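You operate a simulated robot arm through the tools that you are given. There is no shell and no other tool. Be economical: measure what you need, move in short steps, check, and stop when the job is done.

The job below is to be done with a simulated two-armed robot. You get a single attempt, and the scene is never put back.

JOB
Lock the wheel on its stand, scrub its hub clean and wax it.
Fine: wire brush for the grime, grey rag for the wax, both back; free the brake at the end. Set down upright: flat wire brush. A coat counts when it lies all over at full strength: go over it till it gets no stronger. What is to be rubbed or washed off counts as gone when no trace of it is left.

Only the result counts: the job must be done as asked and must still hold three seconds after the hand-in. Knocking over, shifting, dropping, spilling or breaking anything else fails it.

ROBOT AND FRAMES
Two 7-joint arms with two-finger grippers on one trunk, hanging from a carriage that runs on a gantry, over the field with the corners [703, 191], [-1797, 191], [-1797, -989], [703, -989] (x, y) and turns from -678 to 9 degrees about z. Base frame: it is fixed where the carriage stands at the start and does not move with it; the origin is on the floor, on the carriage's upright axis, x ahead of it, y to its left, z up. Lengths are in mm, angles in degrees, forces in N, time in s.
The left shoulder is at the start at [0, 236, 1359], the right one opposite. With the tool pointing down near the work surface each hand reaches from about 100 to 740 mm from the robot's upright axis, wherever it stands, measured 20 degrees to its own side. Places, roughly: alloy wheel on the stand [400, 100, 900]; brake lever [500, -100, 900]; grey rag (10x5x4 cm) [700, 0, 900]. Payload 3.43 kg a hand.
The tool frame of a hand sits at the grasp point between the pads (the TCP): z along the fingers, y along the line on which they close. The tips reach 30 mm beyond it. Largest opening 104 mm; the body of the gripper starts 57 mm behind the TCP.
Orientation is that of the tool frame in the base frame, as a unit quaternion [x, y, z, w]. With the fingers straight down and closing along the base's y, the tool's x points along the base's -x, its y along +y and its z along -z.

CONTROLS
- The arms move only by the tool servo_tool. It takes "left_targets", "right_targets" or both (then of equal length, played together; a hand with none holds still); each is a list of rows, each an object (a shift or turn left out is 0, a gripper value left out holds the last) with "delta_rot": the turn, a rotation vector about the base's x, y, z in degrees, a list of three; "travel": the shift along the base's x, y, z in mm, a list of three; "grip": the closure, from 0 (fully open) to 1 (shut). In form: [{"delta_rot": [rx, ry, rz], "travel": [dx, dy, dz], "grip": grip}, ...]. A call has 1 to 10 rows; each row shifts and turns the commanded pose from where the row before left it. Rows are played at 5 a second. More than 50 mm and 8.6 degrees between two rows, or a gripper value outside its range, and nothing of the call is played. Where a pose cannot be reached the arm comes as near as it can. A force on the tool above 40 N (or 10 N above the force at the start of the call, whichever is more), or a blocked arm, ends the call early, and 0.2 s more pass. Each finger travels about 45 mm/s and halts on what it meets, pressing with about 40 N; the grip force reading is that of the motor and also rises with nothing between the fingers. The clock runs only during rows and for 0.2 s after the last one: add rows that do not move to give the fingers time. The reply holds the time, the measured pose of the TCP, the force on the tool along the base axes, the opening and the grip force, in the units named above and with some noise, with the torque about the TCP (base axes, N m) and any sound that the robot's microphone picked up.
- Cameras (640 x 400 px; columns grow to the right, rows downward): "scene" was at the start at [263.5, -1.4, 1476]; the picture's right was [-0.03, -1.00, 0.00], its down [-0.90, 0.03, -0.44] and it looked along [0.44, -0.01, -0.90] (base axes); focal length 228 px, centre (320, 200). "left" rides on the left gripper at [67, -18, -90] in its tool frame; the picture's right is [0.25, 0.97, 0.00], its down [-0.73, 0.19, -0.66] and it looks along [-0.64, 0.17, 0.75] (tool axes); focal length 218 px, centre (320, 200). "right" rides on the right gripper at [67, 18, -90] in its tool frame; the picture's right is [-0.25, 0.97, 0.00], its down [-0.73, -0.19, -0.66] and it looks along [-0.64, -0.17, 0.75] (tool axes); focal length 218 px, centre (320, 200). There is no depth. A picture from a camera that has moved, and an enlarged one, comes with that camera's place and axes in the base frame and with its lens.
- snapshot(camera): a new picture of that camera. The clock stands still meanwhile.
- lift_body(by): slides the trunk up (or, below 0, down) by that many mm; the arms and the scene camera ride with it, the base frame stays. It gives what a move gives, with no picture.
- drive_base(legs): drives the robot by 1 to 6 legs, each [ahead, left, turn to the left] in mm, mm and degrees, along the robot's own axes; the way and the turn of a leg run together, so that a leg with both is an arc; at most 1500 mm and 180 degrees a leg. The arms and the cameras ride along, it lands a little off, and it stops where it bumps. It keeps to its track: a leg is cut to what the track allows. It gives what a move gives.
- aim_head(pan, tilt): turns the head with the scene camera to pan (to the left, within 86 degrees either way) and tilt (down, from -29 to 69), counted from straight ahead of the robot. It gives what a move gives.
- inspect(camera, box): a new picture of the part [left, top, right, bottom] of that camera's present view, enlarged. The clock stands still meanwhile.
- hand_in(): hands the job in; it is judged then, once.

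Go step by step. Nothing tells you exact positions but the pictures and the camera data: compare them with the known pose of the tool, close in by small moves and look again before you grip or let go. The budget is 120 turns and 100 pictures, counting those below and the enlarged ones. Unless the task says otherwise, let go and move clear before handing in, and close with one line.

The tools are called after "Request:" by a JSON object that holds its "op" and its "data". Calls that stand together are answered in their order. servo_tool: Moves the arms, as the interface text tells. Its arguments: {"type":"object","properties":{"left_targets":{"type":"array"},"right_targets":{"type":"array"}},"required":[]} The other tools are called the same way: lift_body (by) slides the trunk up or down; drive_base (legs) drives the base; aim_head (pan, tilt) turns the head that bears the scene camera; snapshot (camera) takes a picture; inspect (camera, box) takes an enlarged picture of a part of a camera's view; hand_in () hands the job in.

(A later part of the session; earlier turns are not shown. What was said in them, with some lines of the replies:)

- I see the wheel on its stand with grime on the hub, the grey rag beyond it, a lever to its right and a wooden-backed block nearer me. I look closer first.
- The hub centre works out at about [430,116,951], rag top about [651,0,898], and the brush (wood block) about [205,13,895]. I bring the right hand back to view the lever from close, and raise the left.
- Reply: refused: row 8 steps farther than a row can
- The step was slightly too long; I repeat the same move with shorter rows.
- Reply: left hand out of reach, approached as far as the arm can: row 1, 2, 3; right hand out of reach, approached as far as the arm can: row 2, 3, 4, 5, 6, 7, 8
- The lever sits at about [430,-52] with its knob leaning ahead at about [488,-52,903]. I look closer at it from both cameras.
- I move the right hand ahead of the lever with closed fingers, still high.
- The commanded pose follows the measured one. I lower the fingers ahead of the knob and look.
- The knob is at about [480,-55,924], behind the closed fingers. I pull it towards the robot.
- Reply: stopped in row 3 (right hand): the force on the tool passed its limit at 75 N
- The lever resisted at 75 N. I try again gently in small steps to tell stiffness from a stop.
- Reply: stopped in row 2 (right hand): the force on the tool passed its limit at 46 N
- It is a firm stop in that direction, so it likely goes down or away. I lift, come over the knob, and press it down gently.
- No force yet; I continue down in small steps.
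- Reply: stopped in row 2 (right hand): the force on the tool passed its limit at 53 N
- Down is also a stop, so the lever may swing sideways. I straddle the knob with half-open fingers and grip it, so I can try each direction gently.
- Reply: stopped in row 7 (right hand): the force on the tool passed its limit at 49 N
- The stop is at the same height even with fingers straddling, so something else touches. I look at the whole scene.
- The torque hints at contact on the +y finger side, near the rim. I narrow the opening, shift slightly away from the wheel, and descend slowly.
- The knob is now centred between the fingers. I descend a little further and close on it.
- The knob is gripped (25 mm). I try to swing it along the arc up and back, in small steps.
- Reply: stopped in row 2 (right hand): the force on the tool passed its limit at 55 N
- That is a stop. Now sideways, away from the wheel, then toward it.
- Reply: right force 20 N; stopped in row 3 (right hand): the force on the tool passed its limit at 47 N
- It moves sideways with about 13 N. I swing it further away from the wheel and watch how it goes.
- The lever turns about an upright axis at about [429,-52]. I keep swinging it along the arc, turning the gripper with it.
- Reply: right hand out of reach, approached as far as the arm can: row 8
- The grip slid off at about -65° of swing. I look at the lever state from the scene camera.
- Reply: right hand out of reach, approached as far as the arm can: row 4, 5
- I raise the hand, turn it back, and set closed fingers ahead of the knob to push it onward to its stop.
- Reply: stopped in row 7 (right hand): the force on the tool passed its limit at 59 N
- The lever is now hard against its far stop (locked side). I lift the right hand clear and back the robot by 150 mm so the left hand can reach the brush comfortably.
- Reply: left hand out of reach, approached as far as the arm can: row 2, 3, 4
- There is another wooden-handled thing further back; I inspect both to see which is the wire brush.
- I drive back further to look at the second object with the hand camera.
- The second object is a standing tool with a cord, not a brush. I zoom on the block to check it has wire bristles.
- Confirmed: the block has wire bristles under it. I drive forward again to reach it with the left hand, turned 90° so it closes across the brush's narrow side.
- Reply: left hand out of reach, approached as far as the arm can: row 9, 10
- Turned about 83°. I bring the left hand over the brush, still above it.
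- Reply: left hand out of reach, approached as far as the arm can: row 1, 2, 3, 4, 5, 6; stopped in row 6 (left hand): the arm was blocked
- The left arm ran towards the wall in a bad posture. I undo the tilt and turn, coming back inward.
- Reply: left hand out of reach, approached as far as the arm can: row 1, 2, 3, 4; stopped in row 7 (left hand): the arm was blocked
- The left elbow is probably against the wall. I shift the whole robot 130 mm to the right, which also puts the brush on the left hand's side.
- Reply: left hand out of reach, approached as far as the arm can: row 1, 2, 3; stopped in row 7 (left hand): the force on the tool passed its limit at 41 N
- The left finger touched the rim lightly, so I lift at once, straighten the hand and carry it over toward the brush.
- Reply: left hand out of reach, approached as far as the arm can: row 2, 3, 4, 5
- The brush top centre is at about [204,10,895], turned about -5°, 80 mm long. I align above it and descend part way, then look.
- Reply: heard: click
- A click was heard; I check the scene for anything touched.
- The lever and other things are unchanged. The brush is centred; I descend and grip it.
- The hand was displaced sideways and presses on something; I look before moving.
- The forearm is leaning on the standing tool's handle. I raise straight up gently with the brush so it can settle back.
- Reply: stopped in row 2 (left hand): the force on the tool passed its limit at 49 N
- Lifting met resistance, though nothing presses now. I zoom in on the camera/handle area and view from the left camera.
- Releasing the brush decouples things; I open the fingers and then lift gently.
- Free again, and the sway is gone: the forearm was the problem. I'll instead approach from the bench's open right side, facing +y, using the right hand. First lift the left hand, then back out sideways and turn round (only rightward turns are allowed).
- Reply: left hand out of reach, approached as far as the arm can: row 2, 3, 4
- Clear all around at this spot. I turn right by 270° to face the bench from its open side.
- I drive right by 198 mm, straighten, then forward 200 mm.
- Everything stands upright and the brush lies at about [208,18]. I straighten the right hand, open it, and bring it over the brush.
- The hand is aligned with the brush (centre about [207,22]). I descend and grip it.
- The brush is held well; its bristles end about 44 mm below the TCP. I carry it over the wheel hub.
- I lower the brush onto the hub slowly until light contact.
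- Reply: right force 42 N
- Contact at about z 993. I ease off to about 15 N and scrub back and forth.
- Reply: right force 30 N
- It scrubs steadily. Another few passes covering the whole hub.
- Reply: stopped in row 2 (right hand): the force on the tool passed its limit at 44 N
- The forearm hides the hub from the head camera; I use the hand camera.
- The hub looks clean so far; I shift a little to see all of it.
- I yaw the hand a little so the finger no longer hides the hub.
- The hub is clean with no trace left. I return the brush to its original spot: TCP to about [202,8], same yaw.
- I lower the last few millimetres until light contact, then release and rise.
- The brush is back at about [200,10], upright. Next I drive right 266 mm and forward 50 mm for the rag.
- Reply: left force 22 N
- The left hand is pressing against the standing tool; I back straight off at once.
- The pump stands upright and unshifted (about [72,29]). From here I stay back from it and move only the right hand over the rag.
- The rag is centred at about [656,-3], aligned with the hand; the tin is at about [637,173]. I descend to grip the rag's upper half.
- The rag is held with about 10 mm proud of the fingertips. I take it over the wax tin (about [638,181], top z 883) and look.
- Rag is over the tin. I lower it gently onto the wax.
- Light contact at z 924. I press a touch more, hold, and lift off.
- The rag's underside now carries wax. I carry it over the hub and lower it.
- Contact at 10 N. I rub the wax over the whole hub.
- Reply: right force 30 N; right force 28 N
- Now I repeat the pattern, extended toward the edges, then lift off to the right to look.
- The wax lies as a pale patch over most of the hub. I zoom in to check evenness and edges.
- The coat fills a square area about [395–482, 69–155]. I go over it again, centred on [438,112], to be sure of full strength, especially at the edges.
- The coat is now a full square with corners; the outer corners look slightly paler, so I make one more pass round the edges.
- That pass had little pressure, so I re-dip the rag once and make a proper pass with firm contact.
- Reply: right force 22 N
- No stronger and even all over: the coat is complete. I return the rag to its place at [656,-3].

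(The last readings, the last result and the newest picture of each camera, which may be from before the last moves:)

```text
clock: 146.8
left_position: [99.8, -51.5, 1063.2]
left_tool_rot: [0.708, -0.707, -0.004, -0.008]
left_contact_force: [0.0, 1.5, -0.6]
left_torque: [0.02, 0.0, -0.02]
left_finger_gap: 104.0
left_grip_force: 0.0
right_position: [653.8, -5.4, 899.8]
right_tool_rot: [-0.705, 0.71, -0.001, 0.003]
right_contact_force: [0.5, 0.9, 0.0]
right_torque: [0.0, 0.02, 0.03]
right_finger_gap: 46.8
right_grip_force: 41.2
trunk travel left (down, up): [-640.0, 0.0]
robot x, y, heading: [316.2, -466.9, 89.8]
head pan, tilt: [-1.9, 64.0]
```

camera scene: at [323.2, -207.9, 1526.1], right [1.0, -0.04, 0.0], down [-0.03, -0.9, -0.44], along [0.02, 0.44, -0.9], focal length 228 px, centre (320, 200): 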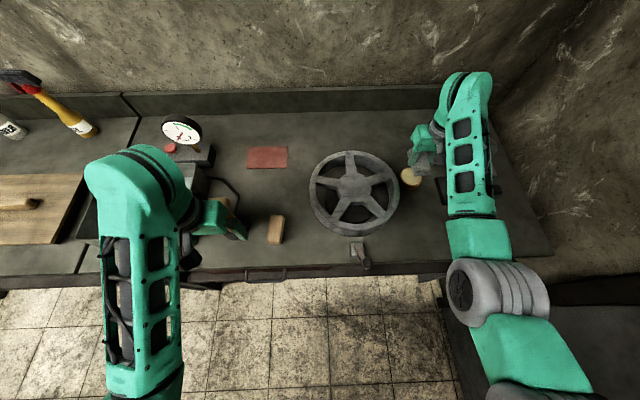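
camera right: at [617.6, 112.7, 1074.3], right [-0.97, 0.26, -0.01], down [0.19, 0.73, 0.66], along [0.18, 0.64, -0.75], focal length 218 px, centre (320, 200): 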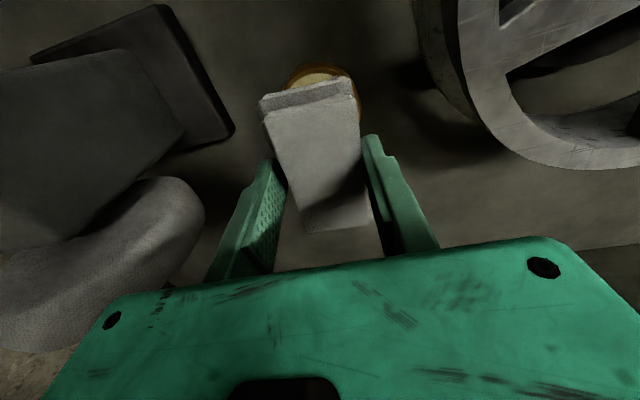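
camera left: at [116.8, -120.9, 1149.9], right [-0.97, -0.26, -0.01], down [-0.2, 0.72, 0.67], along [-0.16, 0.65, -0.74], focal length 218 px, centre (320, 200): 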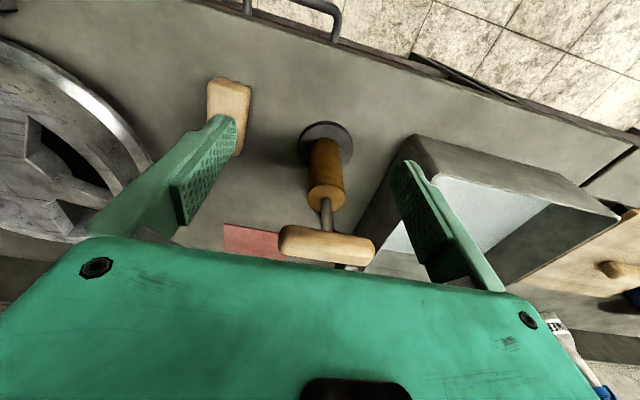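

Request:
{"op": "servo_tool", "data": {"right_targets": [{"travel": [1, 1, -1]}, {"grip": 0.45}, {"grip": 0.3}, {"grip": 0.25}, {"travel": [0, 0, 10]}, {"travel": [0, 0, 30]}, {"travel": [0, 0, 40]}, {"travel": [-10, -10, 40]}, {}]}}

Request:
{"op": "snapshot", "data": {"camera": "right"}}

```text
clock: 148.8
left_position: [100.6, -51.9, 1061.2]
left_tool_rot: [0.708, -0.706, -0.005, -0.009]
left_contact_force: [0.2, 0.5, -0.8]
left_torque: [-0.02, -0.04, 0.02]
left_finger_gap: 104.1
left_grip_force: 0.0
right_position: [644.3, -18.1, 1013.9]
right_tool_rot: [-0.705, 0.709, -0.002, 0.003]
right_contact_force: [-0.1, -0.7, -0.1]
right_torque: [0.01, -0.05, 0.04]
right_finger_gap: 77.9
right_grip_force: 0.0
trunk travel left (down, up): [-640.0, 0.0]
robot x, y, heading: [316.7, -472.9, 90.0]
head pan, tilt: [-1.9, 64.0]
```

```text
21 pictures are left
camera right: at [627.5, -85.1, 1103.3], right [-0.97, 0.26, -0.01], down [0.19, 0.73, 0.66], along [0.18, 0.64, -0.75], focal length 218 px, centre (320, 200)
```

right: 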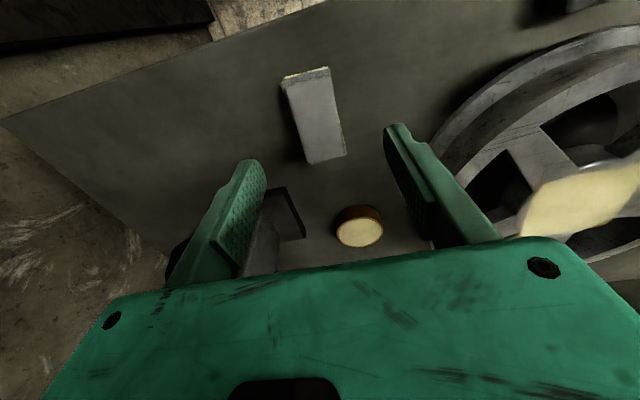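

Rag and tin are in place. Now to free the brake: I bring the closed fingers beside the lever's knob on its -x side.

Request:
{"op": "servo_tool", "data": {"right_targets": [{"travel": [-35, -20, 0], "grip": 1}, {"travel": [-35, -20, 0]}, {"travel": [-40, -20, 0]}, {"travel": [-40, -20, 0]}, {"travel": [-40, -15, 0]}, {"travel": [-42, -2, 0]}, {}]}}

Request:
{"op": "snapshot", "data": {"camera": "right"}}

```text
clock: 150.4
left_position: [99.4, -50.5, 1062.3]
left_tool_rot: [0.708, -0.707, -0.005, -0.008]
left_contact_force: [-0.2, 0.3, 0.5]
left_torque: [-0.02, -0.02, 0.02]
left_finger_gap: 103.9
left_grip_force: 0.0
right_position: [412.8, -116.3, 1021.5]
right_tool_rot: [-0.704, 0.71, -0.001, 0.003]
right_contact_force: [-0.2, 0.0, 0.4]
right_torque: [0.0, -0.01, 0.0]
right_finger_gap: 0.3
right_grip_force: 34.0
trunk travel left (down, up): [-640.0, 0.0]
robot x, y, heading: [316.8, -469.4, 89.8]
head pan, tilt: [-1.9, 64.0]
```

```text
20 pictures are left
camera right: at [395.2, -184.5, 1110.4], right [-0.97, 0.26, -0.01], down [0.19, 0.73, 0.66], along [0.18, 0.64, -0.75], focal length 218 px, centre (320, 200)
```

right: 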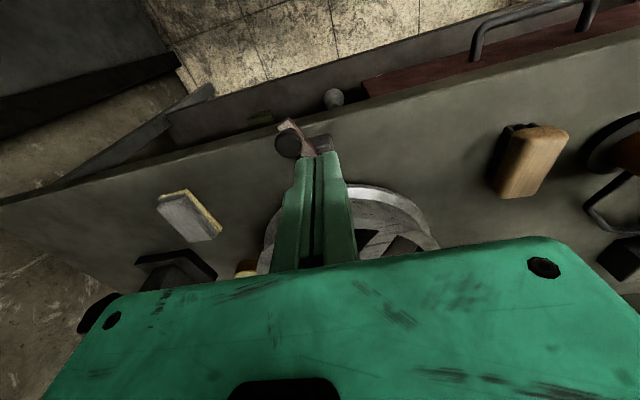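

The knob is at about [452,-98] as left. I descend beside it and push it along its arc.

Request:
{"op": "servo_tool", "data": {"right_targets": [{"travel": [0, 0, -40]}, {"travel": [0, 2, -42]}, {"travel": [8, 4, 0]}, {"travel": [8, 2, 0]}, {"travel": [7, 1, 0]}, {"travel": [7, 1, 0]}, {"travel": [7, 2, 0]}, {"travel": [6, 3, 0]}]}}

Request:
{"op": "snapshot", "data": {"camera": "right"}}

```text
clock: 152.2
left_position: [100.9, -51.1, 1062.0]
left_tool_rot: [0.708, -0.706, -0.004, -0.008]
left_contact_force: [0.6, 0.6, -0.6]
left_torque: [-0.01, -0.05, 0.02]
left_finger_gap: 104.0
left_grip_force: 0.0
right_position: [457.1, -98.0, 937.4]
right_tool_rot: [-0.705, 0.71, -0.003, 0.003]
right_contact_force: [-1.6, -0.8, -0.9]
right_torque: [-0.01, 0.02, -0.04]
right_finger_gap: 0.0
right_grip_force: 34.8
trunk travel left (down, up): [-640.0, 0.0]
robot x, y, heading: [317.0, -472.4, 89.8]
head pan, tilt: [-1.9, 64.0]
```

```text
19 pictures are left
camera right: at [438.3, -165.5, 1026.3], right [-0.97, 0.26, -0.01], down [0.19, 0.73, 0.66], along [0.18, 0.64, -0.75], focal length 218 px, centre (320, 200)
```

right: 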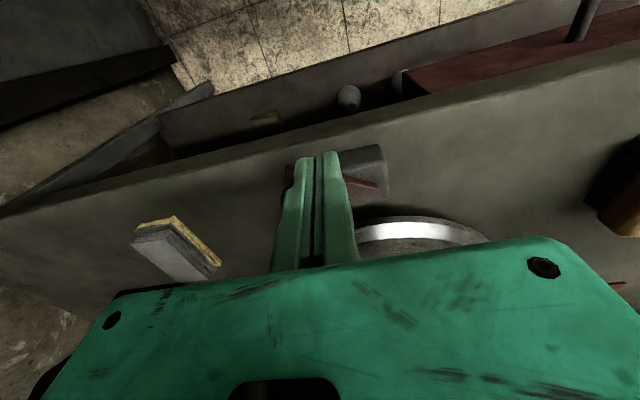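

The lever is swinging round. I continue along the arc in small steps.

Request:
{"op": "servo_tool", "data": {"right_targets": [{"travel": [5, 3, 0]}, {"travel": [5, 3, 0]}, {"travel": [4, 4, 0]}, {"travel": [3, 4, 0]}, {"travel": [2, 3, 0]}, {}]}}

Request:
{"op": "inspect", "data": {"camera": "scene", "box": [330, 220, 410, 290]}}

Request:
{"op": "snapshot", "data": {"camera": "right"}}

```text
clock: 153.6
left_position: [100.5, -51.9, 1062.3]
left_tool_rot: [0.708, -0.706, -0.004, -0.01]
left_contact_force: [0.0, -0.2, -0.4]
left_torque: [-0.01, 0.04, 0.0]
left_finger_gap: 104.2
left_grip_force: 0.0
right_position: [474.5, -80.9, 937.8]
right_tool_rot: [-0.705, 0.71, -0.002, 0.004]
right_contact_force: [0.8, 0.1, -0.7]
right_torque: [0.0, 0.01, 0.02]
right_finger_gap: 0.0
right_grip_force: 34.7
trunk travel left (down, up): [-640.0, 0.0]
robot x, y, heading: [319.3, -473.4, 89.8]
head pan, tilt: [-1.9, 64.0]
```

```text
5.71 times, centred on (370, 255) of scene
camera zoom: at [323.2, -207.9, 1526.0], right [1.0, -0.04, 0.0], down [-0.03, -0.9, -0.44], along [0.02, 0.44, -0.9], focal length 1303 px, centre (34, -114)
```

zoom: 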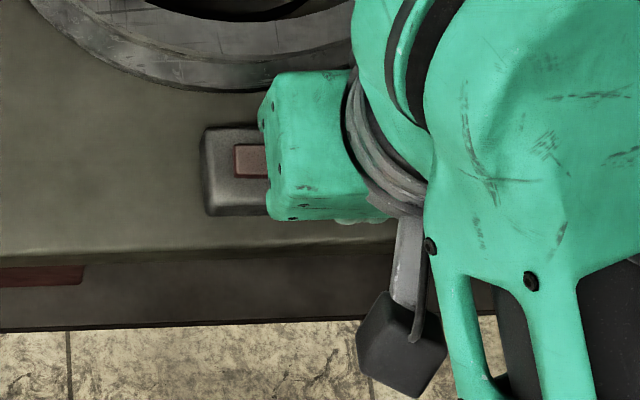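

```text
17 pictures are left
camera right: at [457.8, -148.0, 1026.8], right [-0.97, 0.26, -0.01], down [0.19, 0.73, 0.66], along [0.18, 0.64, -0.75], focal length 218 px, centre (320, 200)
```

right: 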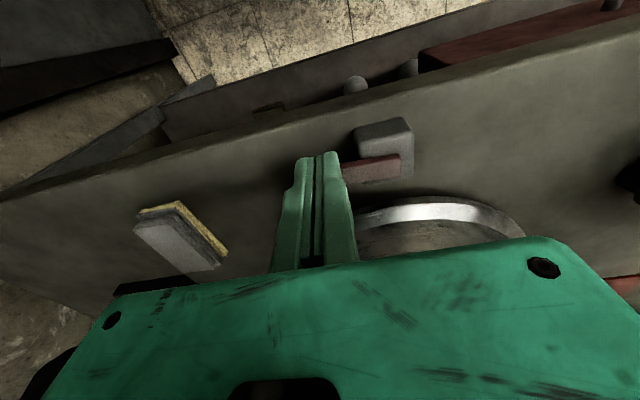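

The lever is nearly back at its first position. I push on gently to feel for its stop.

Request:
{"op": "servo_tool", "data": {"right_targets": [{"travel": [1, 2, 0]}, {"travel": [1, 2, 0]}, {"travel": [1, 1.5, 0]}, {"travel": [0, 1.5, 0]}, {}]}}

```text
clock: 154.8
left_position: [99.5, -54.1, 1061.6]
left_tool_rot: [0.707, -0.707, -0.003, -0.008]
left_contact_force: [-0.6, -0.4, 0.2]
left_torque: [-0.02, 0.01, 0.02]
left_finger_gap: 104.0
left_grip_force: 0.2
right_position: [477.9, -77.5, 936.7]
right_tool_rot: [-0.704, 0.71, -0.003, 0.002]
right_contact_force: [-2.8, -33.2, 16.4]
right_torque: [-0.46, 0.06, -0.07]
right_finger_gap: 0.0
right_grip_force: 34.7
trunk travel left (down, up): [-640.0, 0.0]
robot x, y, heading: [317.2, -470.7, 89.9]
head pan, tilt: [-1.9, 64.0]
```

A firm stop right at the original position: the brake is free again. I back off, rise clear and look.

Request:
{"op": "servo_tool", "data": {"right_targets": [{"travel": [0, -10, 0]}, {"travel": [0, -10, 20]}, {"travel": [0, -30, 35]}, {"travel": [0, -40, 25]}, {"travel": [0, -40, 0]}]}}

Request:
{"op": "drive_base", "data": {"legs": [[-120, 0, 0]]}}

Request:
{"op": "snapshot", "data": {"camera": "scene"}}

Request:
{"op": "snapshot", "data": {"camera": "right"}}

```text
clock: 156.0
left_position: [100.4, -51.4, 1061.7]
left_tool_rot: [0.708, -0.706, -0.004, -0.008]
left_contact_force: [-1.2, 0.2, 0.8]
left_torque: [-0.01, 0.01, 0.02]
left_finger_gap: 104.1
left_grip_force: 0.0
right_position: [479.1, -201.6, 1019.5]
right_tool_rot: [-0.705, 0.71, -0.002, 0.005]
right_contact_force: [0.7, 0.0, 0.5]
right_torque: [0.0, 0.0, 0.0]
right_finger_gap: 0.1
right_grip_force: 34.6
trunk travel left (down, up): [-640.0, 0.0]
robot x, y, heading: [317.0, -470.9, 89.9]
head pan, tilt: [-1.9, 64.0]
```

```text
clock: 157.2
left_position: [99.2, -167.9, 1062.7]
left_tool_rot: [0.708, -0.706, -0.005, -0.009]
left_contact_force: [0.3, 0.3, 0.6]
left_torque: [0.0, 0.01, 0.03]
left_finger_gap: 104.1
left_grip_force: 0.0
right_position: [478.0, -318.0, 1016.8]
right_tool_rot: [-0.706, 0.708, -0.002, 0.004]
right_contact_force: [-0.7, 1.3, 0.4]
right_torque: [-0.05, 0.02, 0.01]
right_finger_gap: 0.0
right_grip_force: 34.7
trunk travel left (down, up): [-640.0, 0.0]
robot x, y, heading: [315.7, -584.6, 90.1]
head pan, tilt: [-1.9, 64.0]
```

```text
16 pictures are left
camera scene: at [322.6, -324.3, 1526.1], right [1.0, -0.03, 0.0], down [-0.03, -0.9, -0.44], along [0.01, 0.44, -0.9], focal length 228 px, centre (320, 200)
```

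scene: 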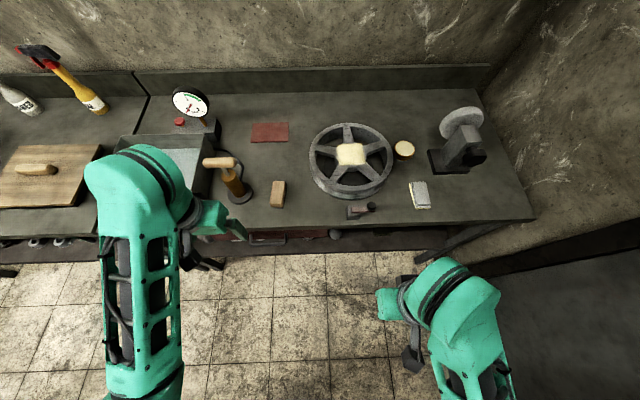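

```text
15 pictures are left
camera right: at [460.1, -385.0, 1107.5], right [-0.97, 0.26, -0.01], down [0.19, 0.73, 0.66], along [0.18, 0.64, -0.75], focal length 218 px, centre (320, 200)
```

right: 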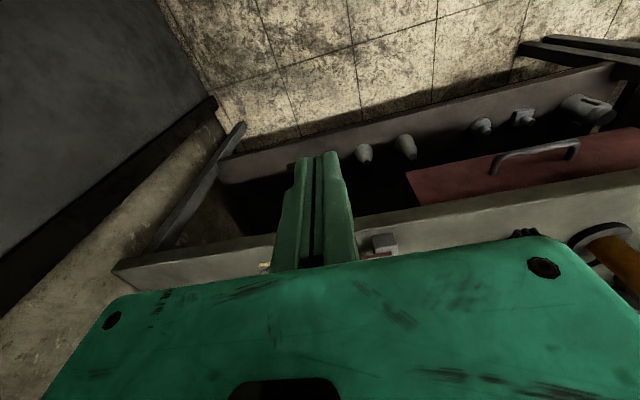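

All looks in order; I zoom in to verify the lever, rag and brush.

Request:
{"op": "inspect", "data": {"camera": "scene", "box": [330, 130, 450, 230]}}

Request:
{"op": "inspect", "data": {"camera": "scene", "box": [190, 130, 310, 230]}}

```text
4.00 times, centred on (390, 180) of scene
camera zoom: at [322.6, -324.3, 1526.1], right [1.0, -0.03, 0.0], down [-0.03, -0.9, -0.44], along [0.01, 0.44, -0.9], focal length 912 px, centre (40, 280)
```

zoom: 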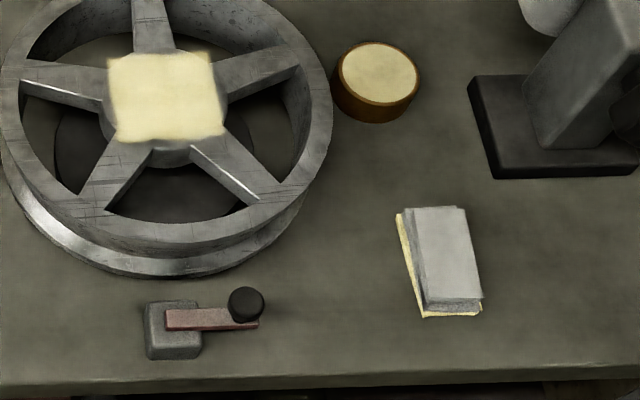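

```text
4.00 times, centred on (250, 180) of scene
camera zoom: at [322.6, -324.3, 1526.1], right [1.0, -0.03, 0.0], down [-0.03, -0.9, -0.44], along [0.01, 0.44, -0.9], focal length 912 px, centre (600, 280)
```

zoom: 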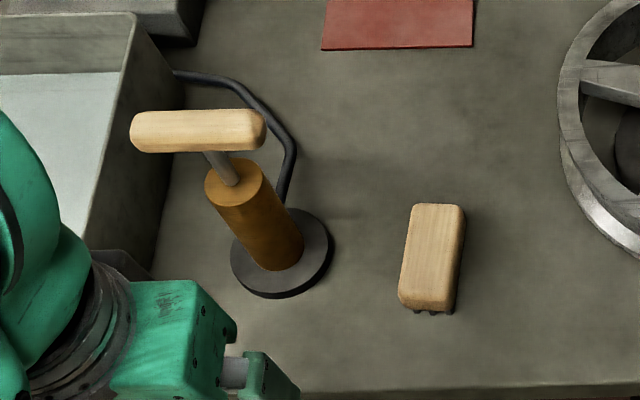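

The wheel hub is scrubbed and evenly waxed, brush and rag are back in place, the brake lever is at its free stop, and both hands are clear; I hand it in.

Request:
{"op": "hand_in", "data": {}}

```text
The job is handed in.
```

The job is handed in. The brake was locked, the hub scrubbed clean and waxed evenly. The wire brush (upright) and the grey rag are back in place, and the brake is free again. I bumped the standing pump twice along the way; in the last pictures it was still upright and looked unmoved.
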